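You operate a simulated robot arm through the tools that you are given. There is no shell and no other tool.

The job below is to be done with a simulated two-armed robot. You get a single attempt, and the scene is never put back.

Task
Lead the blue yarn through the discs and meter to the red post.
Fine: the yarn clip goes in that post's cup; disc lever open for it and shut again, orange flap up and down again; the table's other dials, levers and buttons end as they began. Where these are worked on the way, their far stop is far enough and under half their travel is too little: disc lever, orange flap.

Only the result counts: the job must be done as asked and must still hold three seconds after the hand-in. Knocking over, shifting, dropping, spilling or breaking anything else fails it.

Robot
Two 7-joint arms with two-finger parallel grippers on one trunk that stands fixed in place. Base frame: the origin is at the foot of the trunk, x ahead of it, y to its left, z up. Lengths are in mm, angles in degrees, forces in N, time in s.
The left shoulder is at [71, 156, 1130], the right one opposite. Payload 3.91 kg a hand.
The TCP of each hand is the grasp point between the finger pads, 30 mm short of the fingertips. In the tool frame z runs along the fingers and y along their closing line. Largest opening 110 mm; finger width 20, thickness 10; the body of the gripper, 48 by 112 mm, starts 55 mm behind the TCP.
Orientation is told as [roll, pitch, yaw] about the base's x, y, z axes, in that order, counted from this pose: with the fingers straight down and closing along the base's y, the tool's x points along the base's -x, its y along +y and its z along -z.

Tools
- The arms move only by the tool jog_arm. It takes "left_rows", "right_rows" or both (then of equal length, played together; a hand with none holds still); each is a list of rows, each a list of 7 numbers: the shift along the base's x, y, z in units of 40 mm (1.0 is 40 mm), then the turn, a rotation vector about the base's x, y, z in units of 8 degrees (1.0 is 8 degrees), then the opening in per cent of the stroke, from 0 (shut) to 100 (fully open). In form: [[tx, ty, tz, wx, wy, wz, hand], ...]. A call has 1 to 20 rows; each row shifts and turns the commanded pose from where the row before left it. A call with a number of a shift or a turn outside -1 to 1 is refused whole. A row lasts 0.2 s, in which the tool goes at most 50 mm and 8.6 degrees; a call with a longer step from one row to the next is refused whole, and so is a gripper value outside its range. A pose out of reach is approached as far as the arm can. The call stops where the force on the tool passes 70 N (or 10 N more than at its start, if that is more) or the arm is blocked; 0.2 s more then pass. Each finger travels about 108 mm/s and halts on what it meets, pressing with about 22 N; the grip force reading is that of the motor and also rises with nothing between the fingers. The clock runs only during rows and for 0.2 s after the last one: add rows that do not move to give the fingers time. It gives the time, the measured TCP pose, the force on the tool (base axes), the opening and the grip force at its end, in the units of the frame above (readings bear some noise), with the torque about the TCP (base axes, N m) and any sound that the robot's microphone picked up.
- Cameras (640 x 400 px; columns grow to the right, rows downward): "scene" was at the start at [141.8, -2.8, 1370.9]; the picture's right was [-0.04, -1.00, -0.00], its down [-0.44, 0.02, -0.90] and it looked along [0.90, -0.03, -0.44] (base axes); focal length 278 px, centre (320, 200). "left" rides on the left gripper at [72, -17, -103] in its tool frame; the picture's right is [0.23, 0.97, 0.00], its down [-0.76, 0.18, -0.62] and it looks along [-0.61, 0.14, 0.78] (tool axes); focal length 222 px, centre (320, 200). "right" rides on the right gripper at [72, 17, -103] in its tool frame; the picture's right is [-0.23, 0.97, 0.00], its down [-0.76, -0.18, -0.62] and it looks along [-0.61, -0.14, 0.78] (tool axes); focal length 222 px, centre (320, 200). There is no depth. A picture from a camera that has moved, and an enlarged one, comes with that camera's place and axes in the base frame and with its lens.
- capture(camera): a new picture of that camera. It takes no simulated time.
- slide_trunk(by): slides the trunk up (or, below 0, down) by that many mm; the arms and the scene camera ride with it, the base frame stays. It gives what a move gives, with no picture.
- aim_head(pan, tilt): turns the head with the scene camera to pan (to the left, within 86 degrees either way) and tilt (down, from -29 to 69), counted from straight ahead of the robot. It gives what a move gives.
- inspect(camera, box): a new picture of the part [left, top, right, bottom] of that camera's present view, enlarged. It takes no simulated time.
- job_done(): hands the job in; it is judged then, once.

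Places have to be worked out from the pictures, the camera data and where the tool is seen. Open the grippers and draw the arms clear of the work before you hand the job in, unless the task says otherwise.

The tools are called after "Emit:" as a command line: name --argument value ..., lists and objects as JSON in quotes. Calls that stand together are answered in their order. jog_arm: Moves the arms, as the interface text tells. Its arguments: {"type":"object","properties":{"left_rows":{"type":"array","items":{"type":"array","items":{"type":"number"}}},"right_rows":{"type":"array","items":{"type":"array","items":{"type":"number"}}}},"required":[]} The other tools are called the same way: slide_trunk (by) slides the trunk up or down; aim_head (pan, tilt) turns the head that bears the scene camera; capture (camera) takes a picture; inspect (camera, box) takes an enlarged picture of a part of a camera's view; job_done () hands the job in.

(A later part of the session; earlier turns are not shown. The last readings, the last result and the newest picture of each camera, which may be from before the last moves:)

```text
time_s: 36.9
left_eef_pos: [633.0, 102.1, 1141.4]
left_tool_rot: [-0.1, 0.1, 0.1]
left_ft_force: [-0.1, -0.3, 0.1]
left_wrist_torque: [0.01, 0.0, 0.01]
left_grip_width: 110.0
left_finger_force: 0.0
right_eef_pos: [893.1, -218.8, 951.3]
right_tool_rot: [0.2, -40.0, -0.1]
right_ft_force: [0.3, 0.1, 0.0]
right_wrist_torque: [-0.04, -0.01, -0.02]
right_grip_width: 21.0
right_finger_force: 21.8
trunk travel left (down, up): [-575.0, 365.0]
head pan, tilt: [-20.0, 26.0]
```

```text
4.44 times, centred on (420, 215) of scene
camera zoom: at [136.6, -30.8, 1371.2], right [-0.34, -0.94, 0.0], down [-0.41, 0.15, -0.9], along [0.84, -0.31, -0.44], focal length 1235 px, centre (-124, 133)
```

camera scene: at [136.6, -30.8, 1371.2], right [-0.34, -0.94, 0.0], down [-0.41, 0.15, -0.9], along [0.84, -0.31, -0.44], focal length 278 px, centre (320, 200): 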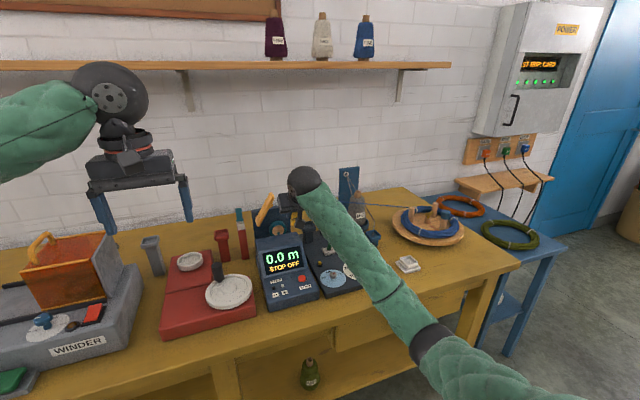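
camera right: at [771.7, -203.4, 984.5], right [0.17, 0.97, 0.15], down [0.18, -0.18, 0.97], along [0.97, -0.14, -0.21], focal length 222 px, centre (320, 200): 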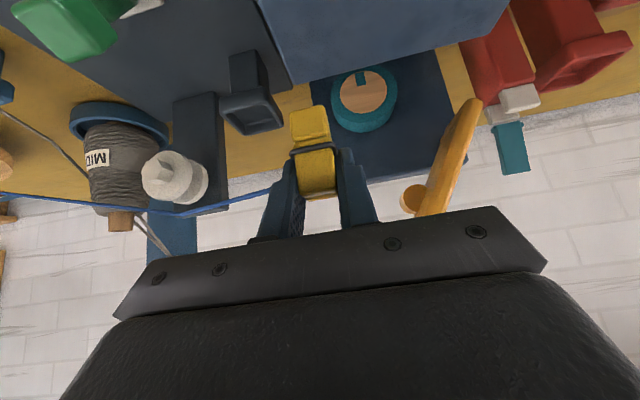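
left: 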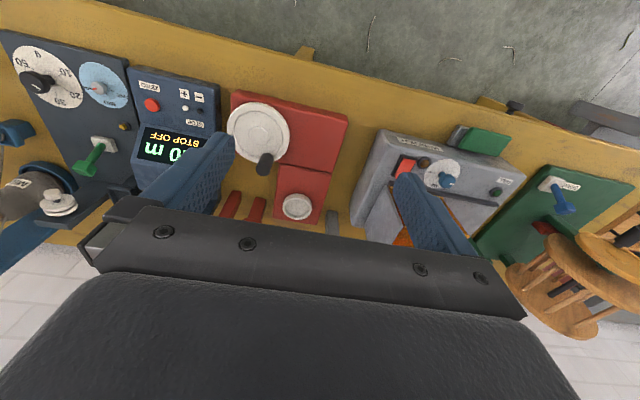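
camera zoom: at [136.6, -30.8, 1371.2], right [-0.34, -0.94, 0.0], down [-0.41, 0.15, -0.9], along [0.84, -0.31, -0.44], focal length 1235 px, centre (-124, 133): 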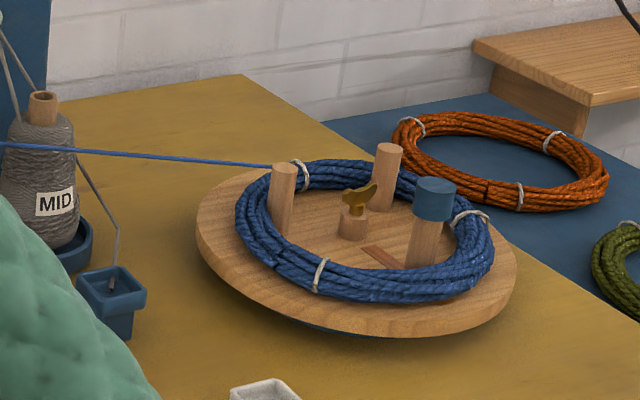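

The right forearm blocks this view. I'll carry the clip on to the left, passing in front of the raised flap, so that the scene camera gets a clear line to the discs.

Emit:
jog_arm --right_rows '[[-0.1, 0.9, 0, 0, 0, 0, 12], [-0.1, 0.9, 0, 0, 0, 0, 12], [-0.08, 0.9, 0, 0, 0, 0, 12], [-0.08, 0.9, 0, 0, 0, 0, 12], [0, 0, 0, 0, 0, 0, 12]]'

Emit:
capture --camera "scene"

Emit:
inspect --camera "scene" --box '[280, 170, 400, 260]'

Emit:
capture --camera "right"

```text
time_s: 38.1
left_eef_pos: [632.2, 101.1, 1141.6]
left_tool_rot: [0.0, -0.1, 0.1]
left_ft_force: [0.2, 0.0, 0.1]
left_wrist_torque: [0.02, -0.03, 0.02]
left_grip_width: 110.0
left_finger_force: 0.0
right_eef_pos: [880.0, -77.6, 953.2]
right_tool_rot: [0.2, -40.1, -0.3]
right_ft_force: [0.4, -0.3, 0.2]
right_wrist_torque: [-0.04, 0.02, -0.03]
right_grip_width: 21.0
right_finger_force: 21.7
trunk travel left (down, up): [-575.0, 365.0]
head pan, tilt: [-20.0, 26.0]
```

```text
taken
camera scene: at [136.5, -31.4, 1371.2], right [-0.34, -0.94, 0.0], down [-0.41, 0.15, -0.9], along [0.84, -0.31, -0.44], focal length 278 px, centre (320, 200)
```

scene: 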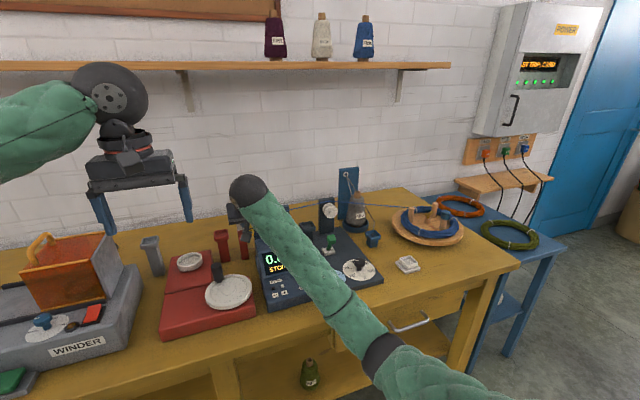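

```text
4.44 times, centred on (340, 215) of scene
camera zoom: at [136.5, -31.4, 1371.2], right [-0.34, -0.94, 0.0], down [-0.41, 0.15, -0.9], along [0.84, -0.31, -0.44], focal length 1235 px, centre (231, 133)
```

zoom: 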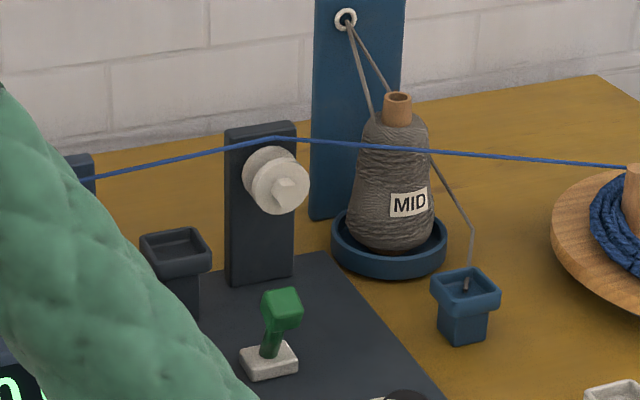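

```text
taken
camera right: at [757.5, -61.9, 986.1], right [0.17, 0.97, 0.15], down [0.18, -0.18, 0.97], along [0.97, -0.14, -0.21], focal length 222 px, centre (320, 200)
```

right: 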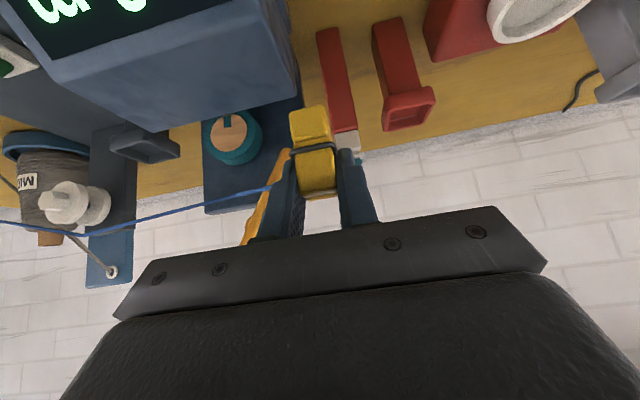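

Now the scene camera has a clear view of the discs, so I'll zoom tightly there.

Emit:
inspect --camera "scene" --box '[310, 180, 370, 225]'

Emit:
inspect --camera "right" --box '[0, 120, 200, 260]'

```text
8.89 times, centred on (340, 202) of scene
camera zoom: at [136.5, -31.4, 1371.2], right [-0.34, -0.94, 0.0], down [-0.41, 0.15, -0.9], along [0.84, -0.31, -0.44], focal length 2470 px, centre (142, 178)
```

zoom: 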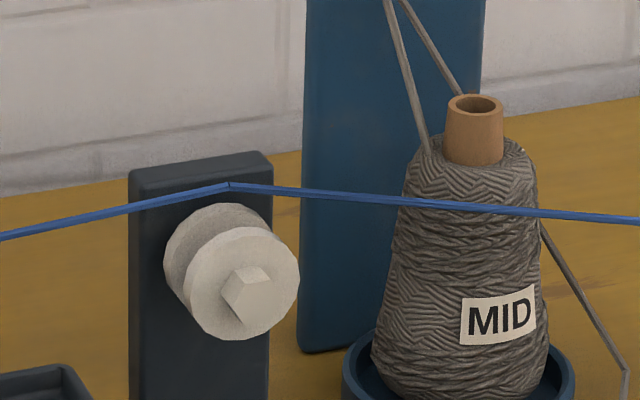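

```text
2.86 times, centred on (100, 190) of right
camera zoom: at [757.5, -61.9, 986.1], right [0.17, 0.97, 0.15], down [0.18, -0.18, 0.97], along [0.97, -0.14, -0.21], focal length 635 px, centre (949, 229)
```

zoom: 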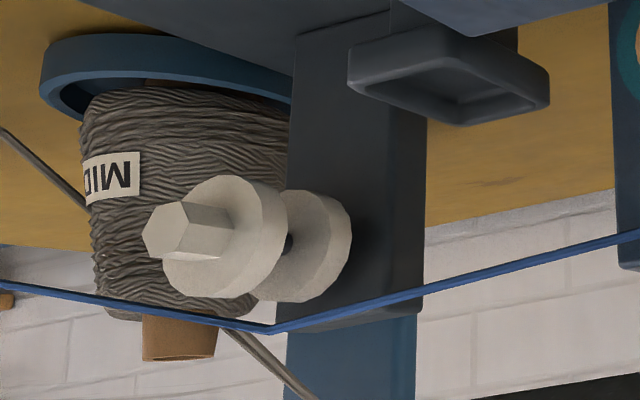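

The yarn is caught at the gap's mouth: pinned at about [958,-369,933], directly above the middle of the gap, whatever the clip height. Next is the meter. I'll lower the clip just left of the console and in front of the flap, so the yarn can enter beneath the raised flap from the front.

Emit:
jog_arm --right_rows '[[-0.1, 0.19, 0, 0, 0, 0, 12], [0, 0, -0.5, 0, 0, 0, 12], [0, 0, -0.5, 0, 0, 0, 12], [0, 0, -0.45, 0, 0, 0, 12], [0, 0, 0, 0, 0, 0, 12]]'

Emit:
capture --camera "right"

Emit:
inspect --camera "scene" --box '[200, 170, 360, 270]'

```text
time_s: 39.3
left_eef_pos: [631.9, 102.1, 1139.7]
left_tool_rot: [-0.1, 0.1, 0.1]
left_ft_force: [0.0, 0.2, 0.0]
left_wrist_torque: [0.0, 0.0, 0.03]
left_grip_width: 110.2
left_finger_force: 0.1
right_eef_pos: [874.0, -67.7, 893.3]
right_tool_rot: [0.1, -40.0, -0.1]
right_ft_force: [0.2, 0.6, -0.2]
right_wrist_torque: [0.04, 0.01, -0.01]
right_grip_width: 21.0
right_finger_force: 21.8
trunk travel left (down, up): [-575.0, 365.0]
head pan, tilt: [-20.0, 26.0]
```

```text
taken
camera right: at [752.8, -51.8, 926.5], right [0.17, 0.97, 0.15], down [0.18, -0.18, 0.97], along [0.97, -0.14, -0.21], focal length 222 px, centre (320, 200)
```

right: 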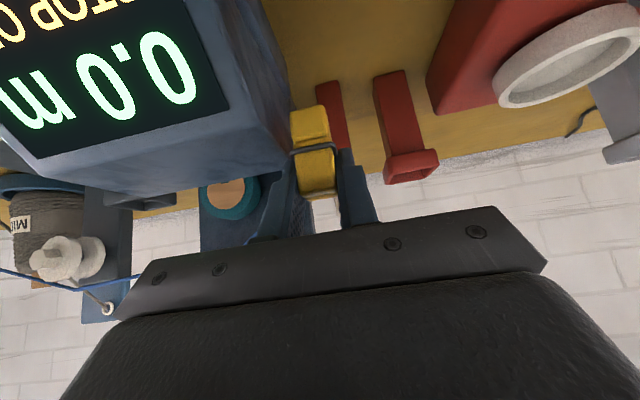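

```text
4.00 times, centred on (280, 220) of scene
camera zoom: at [136.4, -30.6, 1371.3], right [-0.34, -0.94, 0.0], down [-0.41, 0.15, -0.9], along [0.84, -0.31, -0.44], focal length 1111 px, centre (480, 120)
```

zoom: 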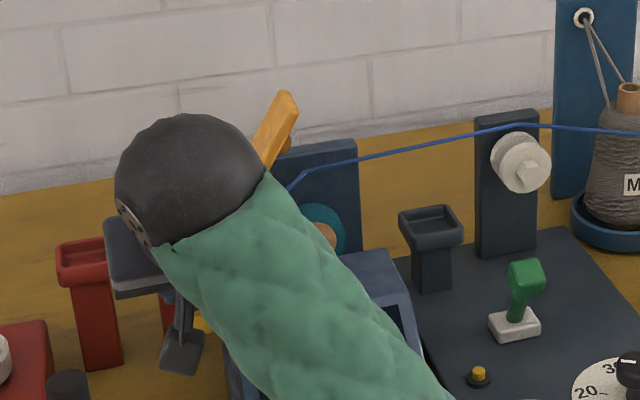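

The scene view shows a second bend in the yarn, right above the meter wheel at about [955,-171,922]. I'll raise the clip and look from the wrist camera to see whether the yarn is now held at the wheel too.

Emit:
jog_arm --right_rows '[[0, 0, 0.5, 0, 0, 0, 12], [0, 0, 0.5, 0, 0, 0, 12], [-0.3, 0, 0.5, 0, 0, 0, 12], [0, 0, 0, 0, 0, 0, 12]]'

Emit:
capture --camera "right"

Emit:
inspect --camera "right" --box '[60, 90, 320, 260]'

Emit:
inspect --camera "scene" --box '[230, 160, 360, 250]'

```text
time_s: 40.3
left_eef_pos: [633.2, 101.5, 1140.2]
left_tool_rot: [-0.1, 0.1, 0.1]
left_ft_force: [1.2, 0.2, 0.5]
left_wrist_torque: [-0.03, -0.01, 0.01]
left_grip_width: 110.2
left_finger_force: 0.1
right_eef_pos: [864.2, -67.3, 952.4]
right_tool_rot: [0.1, -40.0, -0.2]
right_ft_force: [0.9, -0.4, 0.2]
right_wrist_torque: [0.01, 0.0, 0.01]
right_grip_width: 20.6
right_finger_force: 21.8
trunk travel left (down, up): [-575.0, 365.0]
head pan, tilt: [-20.0, 26.0]
```

```text
taken
camera right: at [741.6, -51.8, 985.8], right [0.17, 0.97, 0.15], down [0.18, -0.18, 0.97], along [0.97, -0.14, -0.21], focal length 222 px, centre (320, 200)
```

right: 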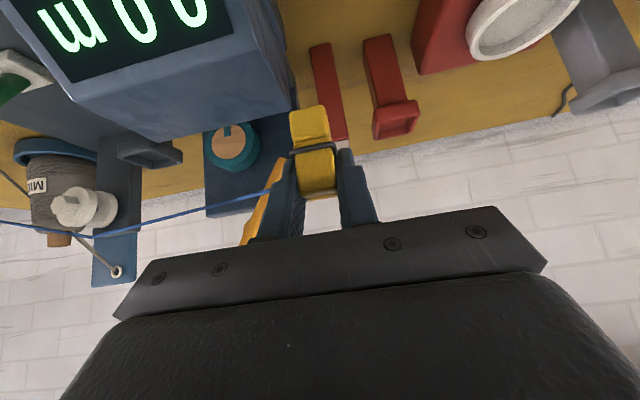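

```text
2.35 times, centred on (190, 175) of right
camera zoom: at [741.6, -51.8, 985.8], right [0.17, 0.97, 0.15], down [0.18, -0.18, 0.97], along [0.97, -0.14, -0.21], focal length 523 px, centre (626, 259)
```

zoom: 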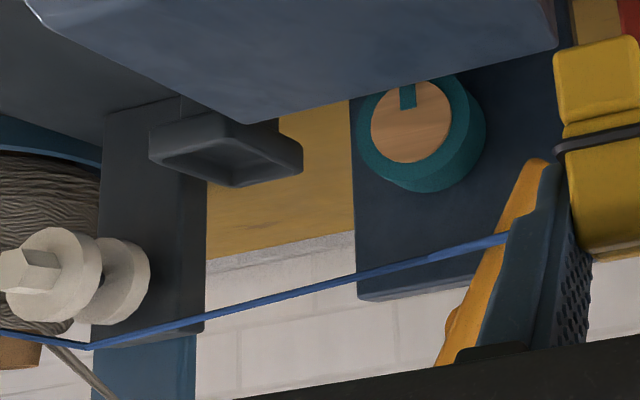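

```text
4.44 times, centred on (295, 205) of scene
camera zoom: at [137.0, -30.8, 1371.2], right [-0.34, -0.94, 0.0], down [-0.41, 0.15, -0.9], along [0.84, -0.31, -0.44], focal length 1235 px, centre (431, 178)
```

zoom: 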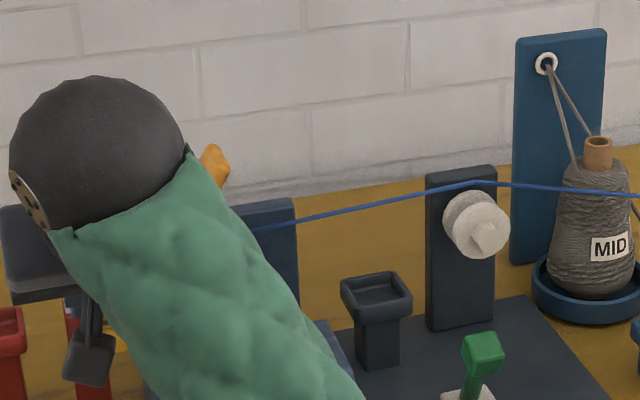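

With the clip raised the yarn runs straight from the discs to the clip, so the bend at the meter was not permanent. I'll lower again at the same spot and observe how the yarn behaves at the wheel.

Emit:
jog_arm --right_rows '[[0.2, 0, -0.5, 0, 0, 0, 12], [0, 0, -0.25, 0, 0, 0, 12], [0, 0, 0, 0, 0, 0, 12]]'

Emit:
inspect --camera "scene" --box '[230, 160, 360, 250]'

Emit:
inspect --camera "right" --box '[60, 90, 320, 260]'

```text
time_s: 41.1
left_eef_pos: [632.8, 102.6, 1140.8]
left_tool_rot: [-0.1, 0.1, 0.2]
left_ft_force: [1.0, 0.9, -0.6]
left_wrist_torque: [-0.02, 0.0, -0.02]
left_grip_width: 110.1
left_finger_force: 0.1
right_eef_pos: [871.4, -66.4, 924.2]
right_tool_rot: [0.1, -40.0, -0.1]
right_ft_force: [0.4, -0.8, 0.4]
right_wrist_torque: [0.01, 0.0, -0.02]
right_grip_width: 21.1
right_finger_force: 22.3
trunk travel left (down, up): [-575.0, 365.0]
head pan, tilt: [-20.0, 26.0]
```

```text
4.44 times, centred on (295, 205) of scene
camera zoom: at [136.7, -30.7, 1371.2], right [-0.34, -0.94, 0.0], down [-0.41, 0.15, -0.9], along [0.84, -0.31, -0.44], focal length 1235 px, centre (431, 178)
```

zoom: 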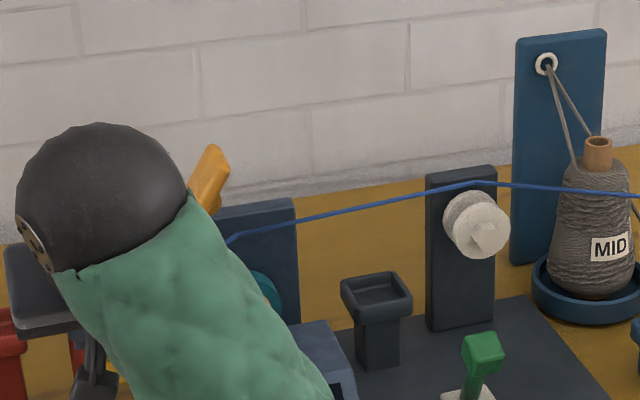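

```text
2.35 times, centred on (190, 175) of right
camera zoom: at [748.5, -51.0, 956.9], right [0.17, 0.97, 0.15], down [0.18, -0.18, 0.97], along [0.97, -0.14, -0.21], focal length 523 px, centre (626, 259)
```

zoom: 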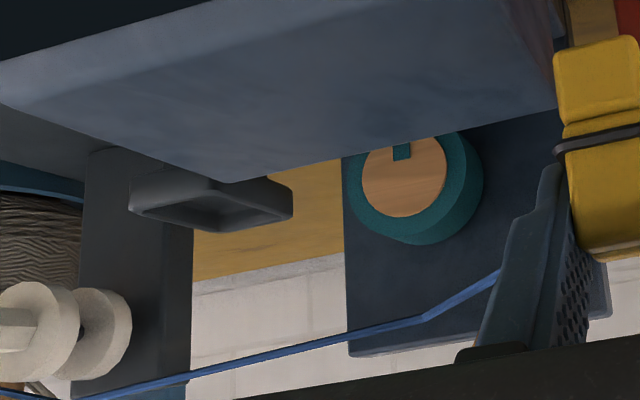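

With the clip lower, the yarn engages above the wheel at about [958,-172,921], in line between the discs and the red cup. I'll carry the clip left past the front of the tall red post at this height toward the red cup.

Emit:
jog_arm --right_rows '[[0, 0.6, 0.1, 0, 0, 0, 12], [0, 0.7, 0.1, 0, 0, 0, 12], [0, 0.6, 0.1, 0, 0, 0, 12], [0, 0, 0, 0, 0, 0, 12]]'

Emit:
capture --camera "right"

Emit:
inspect --camera "right" --box '[60, 90, 340, 260]'

Emit:
capture --camera "scene"

```text
time_s: 42.1
left_eef_pos: [632.2, 101.2, 1140.6]
left_tool_rot: [-0.2, 0.2, 0.0]
left_ft_force: [-0.3, -0.3, 0.4]
left_wrist_torque: [-0.03, 0.03, 0.0]
left_grip_width: 110.1
left_finger_force: 0.1
right_eef_pos: [872.3, 8.7, 935.3]
right_tool_rot: [0.1, -40.0, -0.1]
right_ft_force: [0.0, 0.1, 0.0]
right_wrist_torque: [0.02, 0.02, -0.02]
right_grip_width: 21.1
right_finger_force: 22.3
trunk travel left (down, up): [-575.0, 365.0]
head pan, tilt: [-20.0, 26.0]
```

```text
taken
camera right: at [749.8, 24.4, 969.2], right [0.17, 0.97, 0.15], down [0.18, -0.18, 0.97], along [0.97, -0.14, -0.21], focal length 222 px, centre (320, 200)
```

right: 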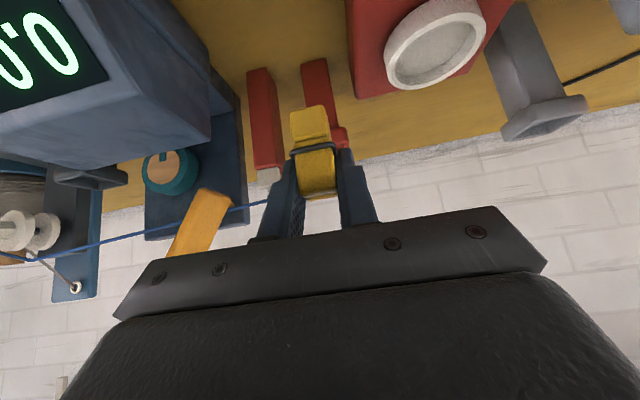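

```text
2.29 times, centred on (200, 175) of right
camera zoom: at [749.8, 24.4, 969.2], right [0.17, 0.97, 0.15], down [0.18, -0.18, 0.97], along [0.97, -0.14, -0.21], focal length 508 px, centre (594, 257)
```

zoom: 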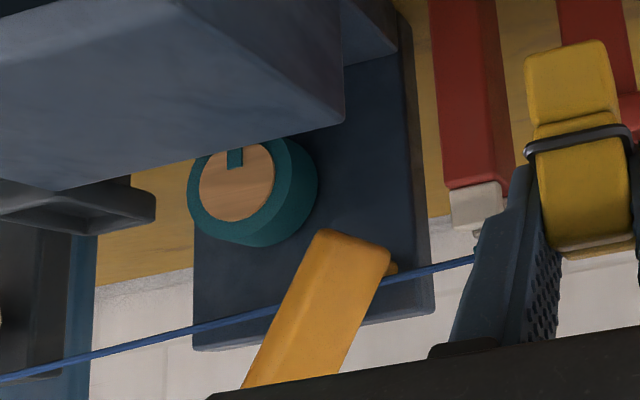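

```text
taken
camera scene: at [136.7, -31.1, 1371.2], right [-0.34, -0.94, 0.0], down [-0.41, 0.15, -0.9], along [0.84, -0.31, -0.44], focal length 278 px, centre (320, 200)
```

scene: 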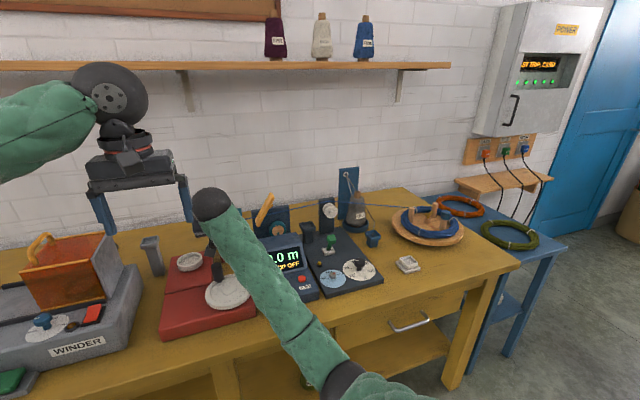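

The yarn is still held above the wheel as I go left. I'll advance toward the red cup at a height where the clip's bottom (z≈892) clears the rim (z≈875), then check alignment.

Emit:
jog_arm --right_rows '[[0.6, 0, 0.2, 0, 0, 0, 12], [0.7, 0.02, 0.05, 0, 0, 0, 12], [0.5, 0, 0, 0, 0, 0, 12], [0, 0, 0, 0, 0, 0, 12]]'

Emit:
capture --camera "right"

Emit:
inspect --camera "right" --box '[220, 40, 420, 220]'

Emit:
inspect --camera "scene" --box '[180, 170, 320, 270]'

```text
time_s: 43.1
left_eef_pos: [632.5, 102.2, 1140.4]
left_tool_rot: [-0.1, 0.1, 0.2]
left_ft_force: [-0.5, 0.6, 0.2]
left_wrist_torque: [-0.01, -0.02, 0.03]
left_grip_width: 110.3
left_finger_force: 0.1
right_eef_pos: [943.3, 9.2, 945.9]
right_tool_rot: [0.2, -40.0, -0.1]
right_ft_force: [0.4, -1.2, -0.4]
right_wrist_torque: [0.01, 0.02, -0.04]
right_grip_width: 21.1
right_finger_force: 21.9
trunk travel left (down, up): [-575.0, 365.0]
head pan, tilt: [-20.0, 26.0]
```

```text
taken
camera right: at [821.1, 24.7, 980.1], right [0.17, 0.97, 0.15], down [0.18, -0.18, 0.97], along [0.97, -0.14, -0.21], focal length 222 px, centre (320, 200)
```

right: 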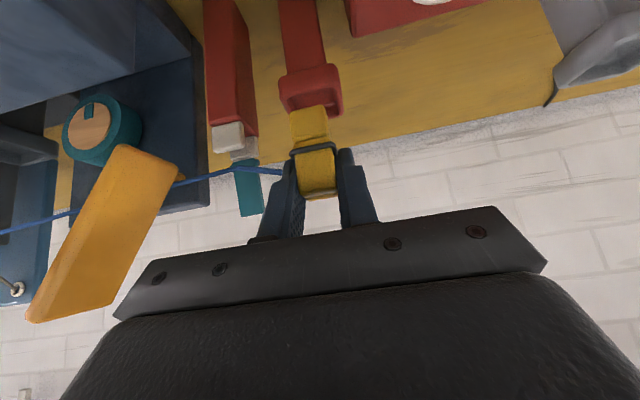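

```text
2.22 times, centred on (320, 130) of right
camera zoom: at [821.1, 24.7, 980.1], right [0.17, 0.97, 0.15], down [0.18, -0.18, 0.97], along [0.97, -0.14, -0.21], focal length 494 px, centre (320, 356)
```

zoom: 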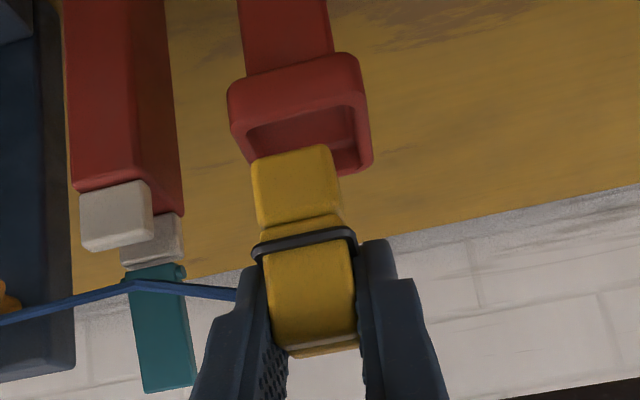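

```text
4.00 times, centred on (250, 220) of scene
camera zoom: at [136.4, -30.7, 1371.3], right [-0.34, -0.94, 0.0], down [-0.41, 0.15, -0.9], along [0.84, -0.31, -0.44], focal length 1111 px, centre (600, 120)
```

zoom: 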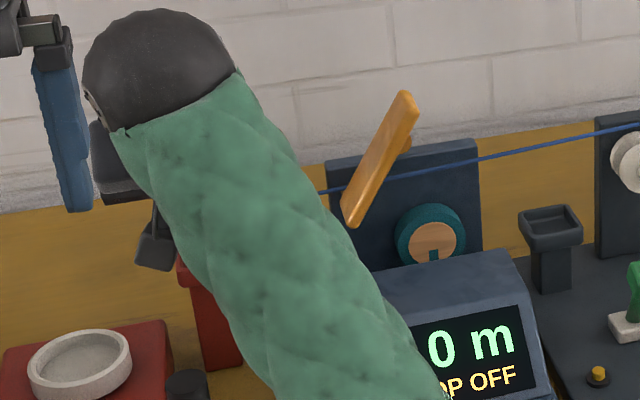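

Above the tall post the yarn also rests over its open slot, at about [957,-53,917]. I can't avoid that, because the slot lies on the straight line to the cup. The cup's centre in y checks out at about 9.8. I'll move forward so the clip is centred over the cup and verify before lowering.

Emit:
jog_arm --right_rows '[[0.3, 0.01, 0, 0, 0, 0, 12], [0.24, 0, 0, 0, 0, 0, 12], [0, 0, 0, 0, 0, 0, 12]]'

Emit:
inspect --camera "right" --box '[240, 60, 400, 200]'

Emit:
inspect --camera "scene" --box '[180, 170, 280, 260]'

Emit:
inspect --camera "left" --box '[0, 0, 400, 260]'

```text
time_s: 43.9
left_eef_pos: [632.0, 103.0, 1140.8]
left_tool_rot: [-0.1, 0.1, 0.1]
left_ft_force: [0.4, 0.2, 0.0]
left_wrist_torque: [0.0, -0.03, 0.0]
left_grip_width: 110.2
left_finger_force: 0.0
right_eef_pos: [966.0, 10.1, 947.0]
right_tool_rot: [0.1, -40.0, -0.1]
right_ft_force: [0.1, 0.9, -0.2]
right_wrist_torque: [-0.02, 0.03, 0.02]
right_grip_width: 20.8
right_finger_force: 21.8
trunk travel left (down, up): [-575.0, 365.0]
head pan, tilt: [-20.0, 26.0]
```

```text
2.86 times, centred on (320, 130) of right
camera zoom: at [843.1, 25.8, 980.1], right [0.17, 0.97, 0.15], down [0.18, -0.18, 0.97], along [0.97, -0.14, -0.21], focal length 635 px, centre (320, 400)
```

zoom: 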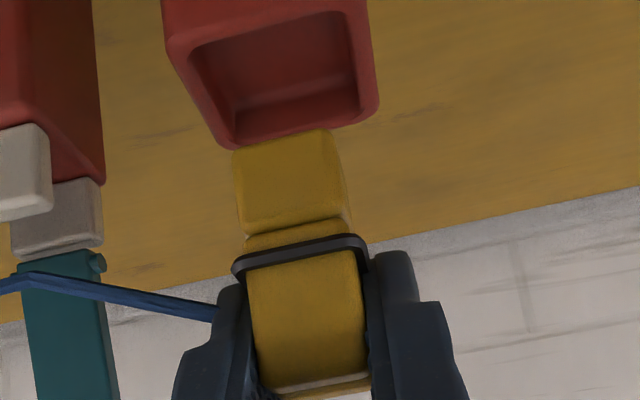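

```text
4.44 times, centred on (230, 215) of scene
camera zoom: at [136.6, -30.7, 1371.2], right [-0.34, -0.94, 0.0], down [-0.41, 0.15, -0.9], along [0.84, -0.31, -0.44], focal length 1235 px, centre (720, 133)
```

zoom: 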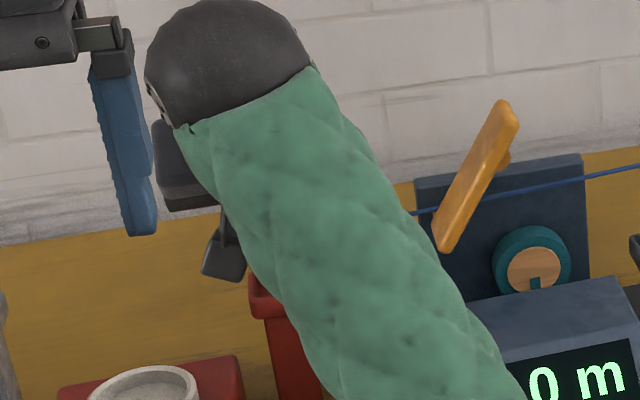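

```text
1.54 times, centred on (200, 130) of left
camera zoom: at [560.9, 86.7, 1244.3], right [-0.23, 0.97, 0.0], down [0.76, 0.18, 0.62], along [0.61, 0.14, -0.78], focal length 342 px, centre (505, 308)
```

zoom: 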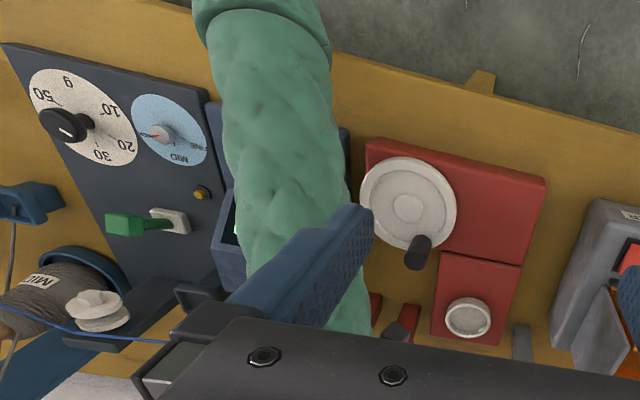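

The clip is centred over the cup within a couple of mm (clip about [967.5,10.2], cup about [967.5,9.8]) and its bottom is near z 900. I'll lower in small steps and watch the force.

Emit:
jog_arm --right_rows '[[0, 0, -0.3, 0, 0, 0, 12], [0, 0, -0.2, 0, 0, 0, 12], [0, 0, 0, 0, 0, 0, 12]]'

Emit:
inspect --camera "right" --box '[240, 60, 400, 200]'

```text
time_s: 44.7
left_eef_pos: [632.0, 102.4, 1141.8]
left_tool_rot: [-0.1, 0.1, 0.0]
left_ft_force: [-0.4, -0.6, 0.3]
left_wrist_torque: [0.04, 0.03, 0.0]
left_grip_width: 109.9
left_finger_force: 0.0
right_eef_pos: [966.6, 9.0, 925.4]
right_tool_rot: [0.1, -40.0, -0.1]
right_ft_force: [-0.3, -0.7, 0.0]
right_wrist_torque: [-0.03, -0.02, 0.01]
right_grip_width: 21.1
right_finger_force: 22.3
trunk travel left (down, up): [-575.0, 365.0]
head pan, tilt: [-20.0, 26.0]
```

```text
2.86 times, centred on (320, 130) of right
camera zoom: at [843.3, 25.1, 960.1], right [0.17, 0.97, 0.15], down [0.18, -0.18, 0.97], along [0.97, -0.14, -0.21], focal length 635 px, centre (320, 400)
```

zoom: 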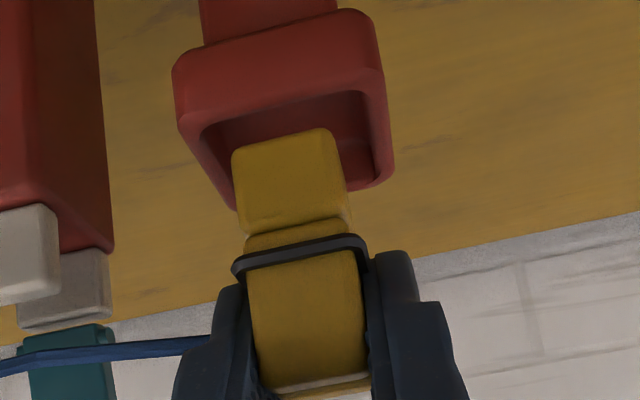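

The clip's bottom is at the rim and inside the opening, perhaps 2 mm too far back. I'll nudge it back and lower it to the floor while watching the force.

Emit:
jog_arm --right_rows '[[-0.05, 0.01, -0.1, 0, 0, 0, 12], [0, 0, -0.1, 0, 0, 0, 12], [0, 0, -0.1, 0, 0, 0, 12], [0, 0, 0, 0, 0, 0, 12]]'

Emit:
inspect --camera "right" --box '[240, 60, 400, 200]'

```text
time_s: 45.7
left_eef_pos: [631.5, 102.5, 1142.8]
left_tool_rot: [-0.1, 0.0, 0.1]
left_ft_force: [0.2, 0.4, -0.9]
left_wrist_torque: [0.01, 0.02, 0.02]
left_grip_width: 110.1
left_finger_force: 0.0
right_eef_pos: [962.7, 9.9, 916.2]
right_tool_rot: [0.2, -40.2, -0.1]
right_ft_force: [2.8, 0.4, 19.1]
right_wrist_torque: [-0.04, -0.1, 0.0]
right_grip_width: 21.3
right_finger_force: 21.4
trunk travel left (down, up): [-575.0, 365.0]
head pan, tilt: [-20.0, 26.0]
```

```text
2.86 times, centred on (320, 130) of right
camera zoom: at [839.8, 26.0, 949.7], right [0.17, 0.97, 0.15], down [0.18, -0.18, 0.97], along [0.97, -0.14, -0.21], focal length 635 px, centre (320, 400)
```

zoom: 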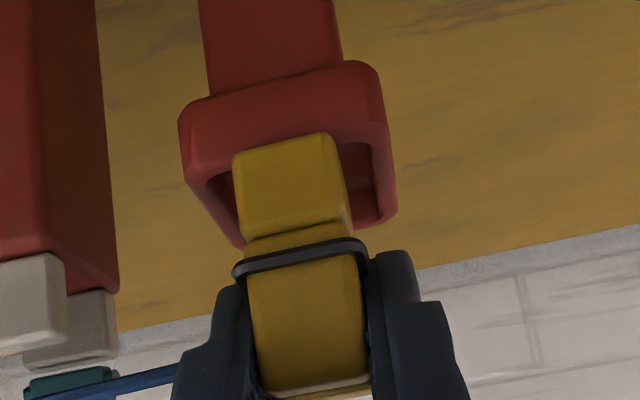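

The hand feels 19 N at z≈916, and the clip's bottom edge still looks visible in front of the front wall, so it may be on the rim rather than inside. I'll zoom in to decide.

Emit:
inspect --camera "right" --box '[275, 75, 350, 130]'

Emit:
inspect --camera "scene" --box '[190, 200, 260, 260]'

```text
7.27 times, centred on (312, 102) of right
camera zoom: at [839.8, 26.0, 949.7], right [0.17, 0.97, 0.15], down [0.18, -0.18, 0.97], along [0.97, -0.14, -0.21], focal length 1615 px, centre (374, 909)
```

zoom: 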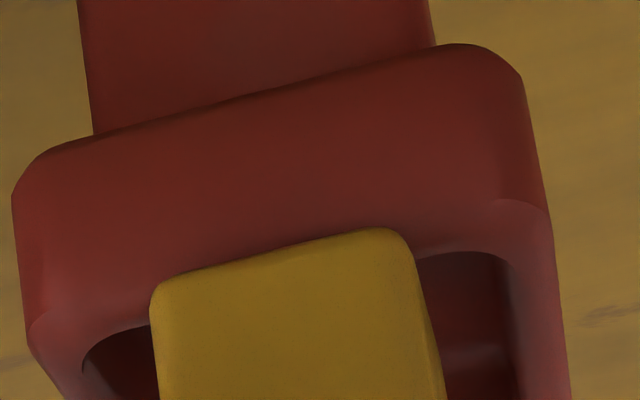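

```text
6.67 times, centred on (225, 230) of scene
camera zoom: at [134.9, -30.7, 1371.7], right [-0.34, -0.94, 0.0], down [-0.41, 0.15, -0.9], along [0.84, -0.31, -0.44], focal length 1852 px, centre (953, 0)
```

zoom: 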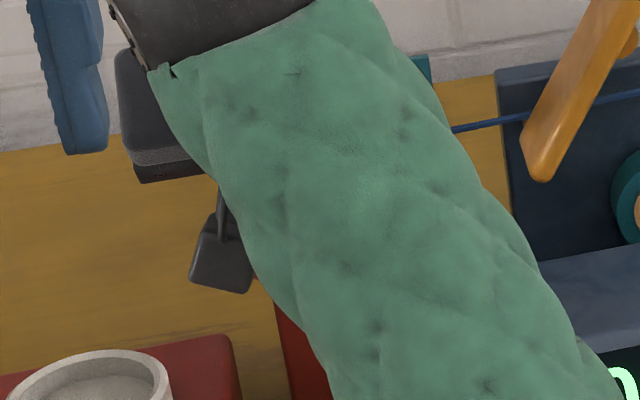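

The clip's front bottom edge is resting on the front rim, about 5–6 mm too far toward the robot. I'll lift, shift forward 6.5 mm and re-check before lowering again.

Emit:
jog_arm --right_rows '[[0, 0, 0.25, 0, 0, 0, 12], [0.16, -0.01, 0.15, 0, 0, 0, 12], [0, 0, 0, 0, 0, 0, 12]]'

Emit:
inspect --camera "right" --box '[260, 60, 360, 140]'

```text
time_s: 46.5
left_eef_pos: [633.4, 100.8, 1140.7]
left_tool_rot: [-0.2, 0.1, 0.1]
left_ft_force: [-0.1, -0.2, 0.4]
left_wrist_torque: [0.0, -0.01, 0.01]
left_grip_width: 110.1
left_finger_force: 0.0
right_eef_pos: [970.3, 11.0, 929.0]
right_tool_rot: [0.1, -40.0, -0.1]
right_ft_force: [-0.1, -0.4, -0.1]
right_wrist_torque: [0.01, -0.01, 0.05]
right_grip_width: 21.1
right_finger_force: 21.9
trunk travel left (down, up): [-575.0, 365.0]
head pan, tilt: [-20.0, 26.0]
```

```text
5.00 times, centred on (310, 100) of right
camera zoom: at [847.5, 25.9, 962.8], right [0.17, 0.97, 0.15], down [0.18, -0.18, 0.97], along [0.97, -0.14, -0.21], focal length 1111 px, centre (370, 700)
```

zoom: 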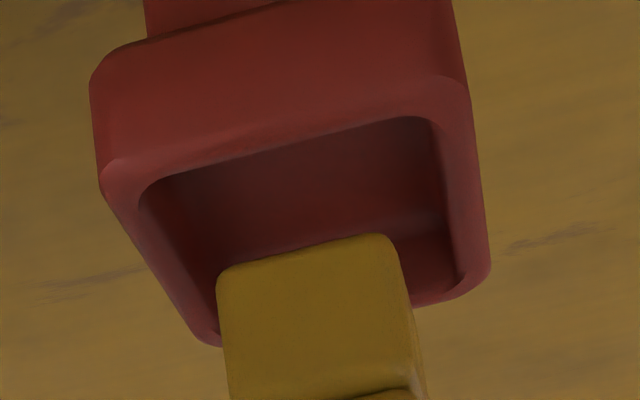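

The opening is now clearly visible behind the clip's bottom edge. I'll lower to just above the rim height and compare the edges directly.

Emit:
jog_arm --right_rows '[[0, -0.02, -0.25, 0, 0, 0, 12], [0, 0, 0, 0, 0, 0, 12]]'

Emit:
inspect --camera "right" --box '[260, 60, 360, 140]'

```text
time_s: 47.1
left_eef_pos: [632.1, 102.4, 1140.8]
left_tool_rot: [-0.1, 0.2, 0.1]
left_ft_force: [0.6, 0.8, -0.1]
left_wrist_torque: [-0.02, 0.01, 0.0]
left_grip_width: 109.8
left_finger_force: 0.2
right_eef_pos: [968.9, 9.4, 921.6]
right_tool_rot: [0.1, -40.0, -0.1]
right_ft_force: [-0.3, 0.1, 0.0]
right_wrist_torque: [0.01, -0.01, -0.01]
right_grip_width: 20.9
right_finger_force: 22.3
trunk travel left (down, up): [-575.0, 365.0]
head pan, tilt: [-20.0, 26.0]
```

```text
5.00 times, centred on (310, 100) of right
camera zoom: at [846.7, 24.9, 954.3], right [0.17, 0.97, 0.15], down [0.18, -0.18, 0.97], along [0.97, -0.14, -0.21], focal length 1111 px, centre (370, 700)
```

zoom: 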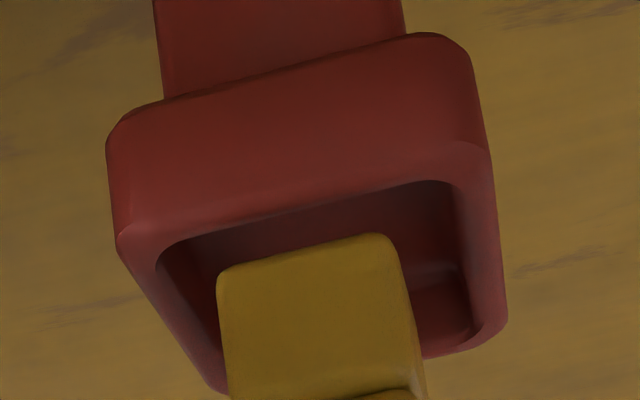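

The clip's bottom edge is only just past the inner front edge at this height. I'll shift about 4 mm further forward and lower slowly; once inside, the front wall should hide the clip's bottom edge.

Emit:
jog_arm --right_rows '[[0.1, 0, 0, 0, 0, 0, 12], [0, 0, -0.08, 0, 0, 0, 12], [0, 0, -0.06, 0, 0, 0, 12], [0, 0, 0, 0, 0, 0, 12]]'

Emit:
inspect --camera "right" --box '[260, 60, 360, 140]'

```text
time_s: 48.1
left_eef_pos: [633.1, 102.9, 1140.5]
left_tool_rot: [0.0, 0.2, 0.0]
left_ft_force: [0.5, 0.3, 1.0]
left_wrist_torque: [-0.01, 0.0, 0.02]
left_grip_width: 109.9
left_finger_force: 0.1
right_eef_pos: [972.4, 9.4, 915.4]
right_tool_rot: [0.1, -39.9, -0.1]
right_ft_force: [0.4, 0.6, -1.2]
right_wrist_torque: [-0.02, 0.02, 0.02]
right_grip_width: 20.9
right_finger_force: 22.0
trunk travel left (down, up): [-575.0, 365.0]
head pan, tilt: [-20.0, 26.0]
```

```text
5.00 times, centred on (310, 100) of right
camera zoom: at [850.6, 24.7, 947.6], right [0.17, 0.97, 0.15], down [0.18, -0.18, 0.97], along [0.97, -0.14, -0.21], focal length 1111 px, centre (370, 700)
```

zoom: 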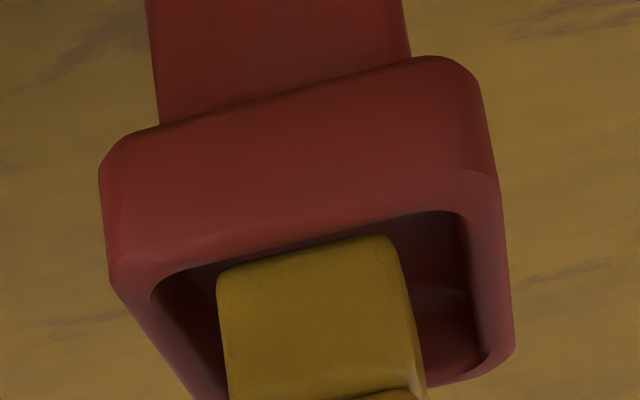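

No contact now at the height where it touched before, so the clip is clear of the front rim. I'll keep lowering.

Emit:
jog_arm --right_rows '[[0, 0.01, -0.08, 0, 0, 0, 12], [0, 0, -0.08, 0, 0, 0, 12], [0, 0, 0, 0, 0, 0, 12]]'

Emit:
inspect --camera "right" --box '[260, 60, 360, 140]'

```text
time_s: 48.9
left_eef_pos: [632.8, 101.1, 1141.3]
left_tool_rot: [-0.1, 0.0, 0.1]
left_ft_force: [-0.7, 0.7, 0.7]
left_wrist_torque: [0.03, -0.01, 0.03]
left_grip_width: 109.9
left_finger_force: 0.0
right_eef_pos: [972.5, 10.0, 908.0]
right_tool_rot: [0.1, -40.0, -0.1]
right_ft_force: [-0.5, -0.1, 0.1]
right_wrist_torque: [0.01, 0.0, -0.02]
right_grip_width: 20.8
right_finger_force: 21.7
trunk travel left (down, up): [-575.0, 365.0]
head pan, tilt: [-20.0, 26.0]
```

```text
5.00 times, centred on (310, 100) of right
camera zoom: at [850.6, 25.4, 941.6], right [0.17, 0.97, 0.15], down [0.18, -0.18, 0.97], along [0.97, -0.14, -0.21], focal length 1111 px, centre (370, 700)
```

zoom: 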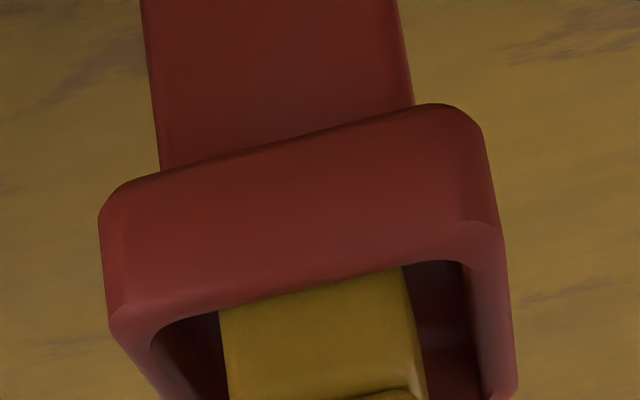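

The front wall now hides the clip's bottom: it is inside the cup with no side force. I'll lower gently until the floor, or fingertips on the rim, is felt.

Emit:
jog_arm --right_rows '[[0, 0, -0.06, 0, 0, 0, 12], [0, 0, -0.05, 0, 0, 0, 12], [0, 0, 0, 0, 0, 0, 12]]'

Emit:
inspect --camera "right" --box '[250, 70, 390, 220]'

```text
time_s: 49.7
left_eef_pos: [632.3, 102.5, 1140.8]
left_tool_rot: [-0.1, -0.1, 0.1]
left_ft_force: [0.6, -0.1, 0.1]
left_wrist_torque: [0.0, 0.0, -0.01]
left_grip_width: 110.1
left_finger_force: 0.0
right_eef_pos: [973.1, 9.0, 904.2]
right_tool_rot: [0.2, -40.1, -0.2]
right_ft_force: [1.3, -0.3, 4.2]
right_wrist_torque: [0.02, -0.01, 0.01]
right_grip_width: 21.0
right_finger_force: 22.3
trunk travel left (down, up): [-575.0, 365.0]
head pan, tilt: [-20.0, 26.0]
```

```text
2.67 times, centred on (320, 145) of right
camera zoom: at [850.6, 25.4, 938.1], right [0.17, 0.97, 0.15], down [0.18, -0.18, 0.97], along [0.97, -0.14, -0.21], focal length 592 px, centre (320, 347)
```

zoom: 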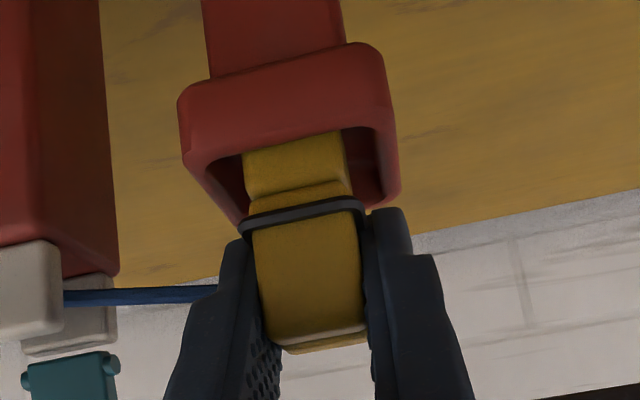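

Light contact of 4 N. I'll press about 1 mm more to confirm it is seated, then open the fingers.

Emit:
jog_arm --right_rows '[[0, 0, -0.03, 0, 0, 0, 12], [0, 0, 0, 0, 0, 0, 12]]'

```text
time_s: 50.3
left_eef_pos: [632.5, 101.6, 1140.7]
left_tool_rot: [-0.1, 0.0, 0.1]
left_ft_force: [-0.5, 0.0, -0.4]
left_wrist_torque: [0.01, -0.01, -0.02]
left_grip_width: 109.9
left_finger_force: 0.0
right_eef_pos: [972.9, 9.9, 905.2]
right_tool_rot: [0.1, -40.2, -0.1]
right_ft_force: [3.0, 0.3, 13.9]
right_wrist_torque: [-0.02, -0.12, 0.03]
right_grip_width: 21.0
right_finger_force: 22.2
trunk travel left (down, up): [-575.0, 365.0]
head pan, tilt: [-20.0, 26.0]
```

Contact rises to 14 N with almost no torque, so the clip is standing on the cup floor. I'll relieve the press, open the fingers and check before withdrawing.

Emit:
jog_arm --right_rows '[[0, 0, 0.02, 0, 0, 0, 20], [0, 0, 0, 0, 0, 0, 30], [0, 0, 0, 0, 0, 0, 40], [0, 0, 0, 0, 0, 0, 40]]'

Emit:
inspect --camera "right" --box '[220, 40, 420, 220]'

```text
time_s: 51.3
left_eef_pos: [632.7, 100.9, 1142.4]
left_tool_rot: [-0.1, 0.2, 0.0]
left_ft_force: [0.2, -0.6, 0.8]
left_wrist_torque: [0.02, 0.03, 0.02]
left_grip_width: 110.0
left_finger_force: 0.0
right_eef_pos: [972.6, 9.7, 903.0]
right_tool_rot: [0.2, -40.0, -0.2]
right_ft_force: [-0.1, 0.8, 0.3]
right_wrist_torque: [0.0, -0.04, 0.0]
right_grip_width: 43.7
right_finger_force: 0.0
trunk travel left (down, up): [-575.0, 365.0]
head pan, tilt: [-20.0, 26.0]
```

```text
2.22 times, centred on (320, 130) of right
camera zoom: at [851.0, 25.4, 937.2], right [0.17, 0.97, 0.15], down [0.18, -0.18, 0.97], along [0.97, -0.14, -0.21], focal length 494 px, centre (320, 356)
```

zoom: 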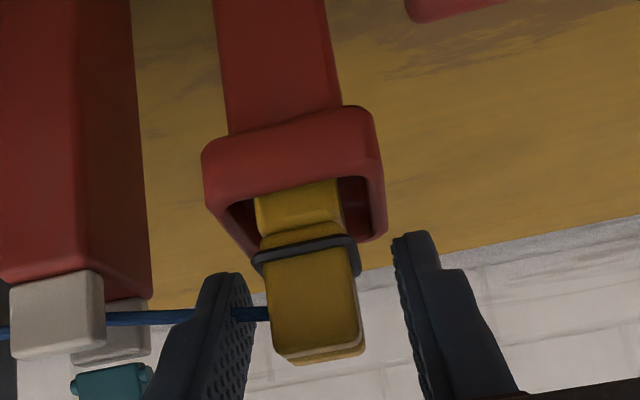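

The clip stands in the cup on its own. I'll withdraw the hand backward and up along its axis, away from the yarn.

Emit:
jog_arm --right_rows '[[-0.32, 0, 0.385, 0, 0, 0, 45], [-0.64, 0, 0.77, 0, 0, 0, 45], [-0.64, 0, 0.77, 0, 0, 0, 45], [0, 0, 0, 0, 0, 0, 45]]'

Emit:
inspect --camera "right" --box '[160, 40, 420, 240]'

Emit:
capture --camera "right"

```text
time_s: 52.3
left_eef_pos: [633.0, 102.1, 1140.0]
left_tool_rot: [-0.1, 0.0, 0.2]
left_ft_force: [-0.2, -0.1, -1.1]
left_wrist_torque: [0.01, 0.04, -0.01]
left_grip_width: 110.0
left_finger_force: 0.1
right_eef_pos: [908.5, 10.0, 981.0]
right_tool_rot: [0.1, -39.9, -0.1]
right_ft_force: [0.6, 0.2, 0.2]
right_wrist_torque: [-0.01, 0.01, 0.0]
right_grip_width: 49.8
right_finger_force: 0.2
trunk travel left (down, up): [-575.0, 365.0]
head pan, tilt: [-20.0, 26.0]
```

```text
2.00 times, centred on (290, 140) of right
camera zoom: at [786.1, 25.0, 1013.7], right [0.17, 0.97, 0.15], down [0.18, -0.18, 0.97], along [0.97, -0.14, -0.21], focal length 444 px, centre (380, 320)
```

zoom: 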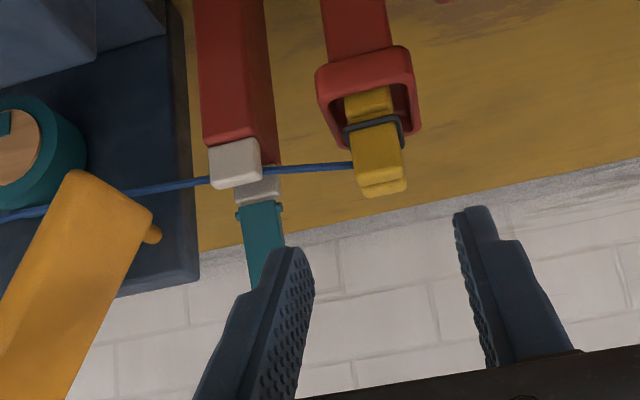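

```text
taken
camera right: at [786.1, 25.0, 1013.7], right [0.17, 0.97, 0.15], down [0.18, -0.18, 0.97], along [0.97, -0.14, -0.21], focal length 222 px, centre (320, 200)
```

right: 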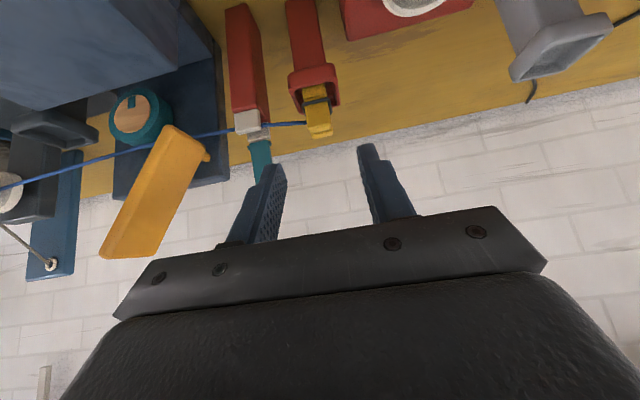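

The clip is seated in the red cup with the yarn leading back past the meter. I'll take the right hand back to its own side so the scene camera can see the whole yarn path.

Emit:
jog_arm --right_rows '[[-0.9, 0, 0.3, 0, 0, 0, 45], [-0.9, 0, 0.3, 0, 0, 0, 45], [-0.7, -0.7, 0.3, 0, 0, 0, 45], [-0.5, -1, 0.2, 0, 0, 0, 45], [-0.3, -1, 0.1, 0, 0, 0, 45], [-0.3, -1, 0, 0, 0, 0, 45], [-0.3, -1, 0, 0, 0, 0, 45], [-0.3, -1, 0, 0, 0, 0, 45], [-0.3, -1, 0, 0, 0, 0, 45], [0, -1, 0, 0, 0, 0, 45], [0, -1, 0, 0, 0, 0, 45], [0, -1, 0, 0, 0, 0, 45]]'

Emit:
aim_head --pan -8 --tilt 28

Emit:
capture --camera "scene"

```text
time_s: 54.9
left_eef_pos: [632.7, 102.5, 1141.0]
left_tool_rot: [-0.1, 0.1, 0.1]
left_ft_force: [0.2, 0.2, -0.2]
left_wrist_torque: [0.01, 0.01, -0.01]
left_grip_width: 110.2
left_finger_force: 0.1
right_eef_pos: [729.5, -398.0, 1032.1]
right_tool_rot: [-2.4, -40.3, 0.0]
right_ft_force: [0.5, 0.1, 0.1]
right_wrist_torque: [0.02, -0.04, 0.0]
right_grip_width: 49.2
right_finger_force: 0.0
right hand out of reach, approached as far as the arm can: row 9
trunk travel left (down, up): [-575.0, 365.0]
head pan, tilt: [-20.0, 26.0]
```

```text
time_s: 55.6
left_eef_pos: [634.1, 101.9, 1141.2]
left_tool_rot: [-0.1, 0.1, 0.0]
left_ft_force: [-0.5, 0.3, -0.3]
left_wrist_torque: [0.02, 0.0, 0.0]
left_grip_width: 110.0
left_finger_force: 0.1
right_eef_pos: [729.3, -400.9, 1029.8]
right_tool_rot: [-1.9, -40.4, -0.5]
right_ft_force: [-0.6, -0.3, -1.1]
right_wrist_torque: [0.01, 0.01, -0.01]
right_grip_width: 49.3
right_finger_force: 0.0
trunk travel left (down, up): [-575.0, 365.0]
head pan, tilt: [-8.0, 28.0]
```

```text
taken
camera scene: at [140.5, -12.2, 1368.1], right [-0.14, -0.99, 0.0], down [-0.47, 0.07, -0.88], along [0.87, -0.12, -0.47], focal length 278 px, centre (320, 200)
```

scene: 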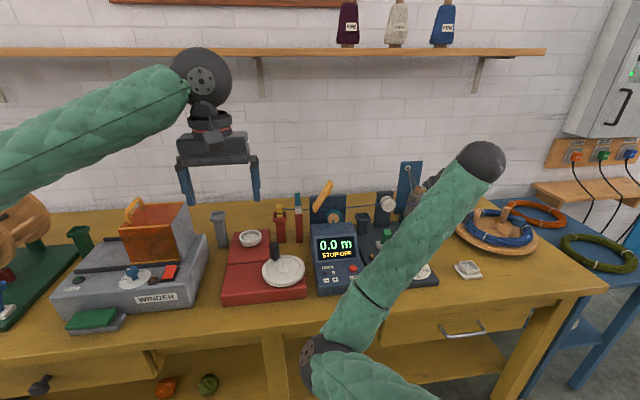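

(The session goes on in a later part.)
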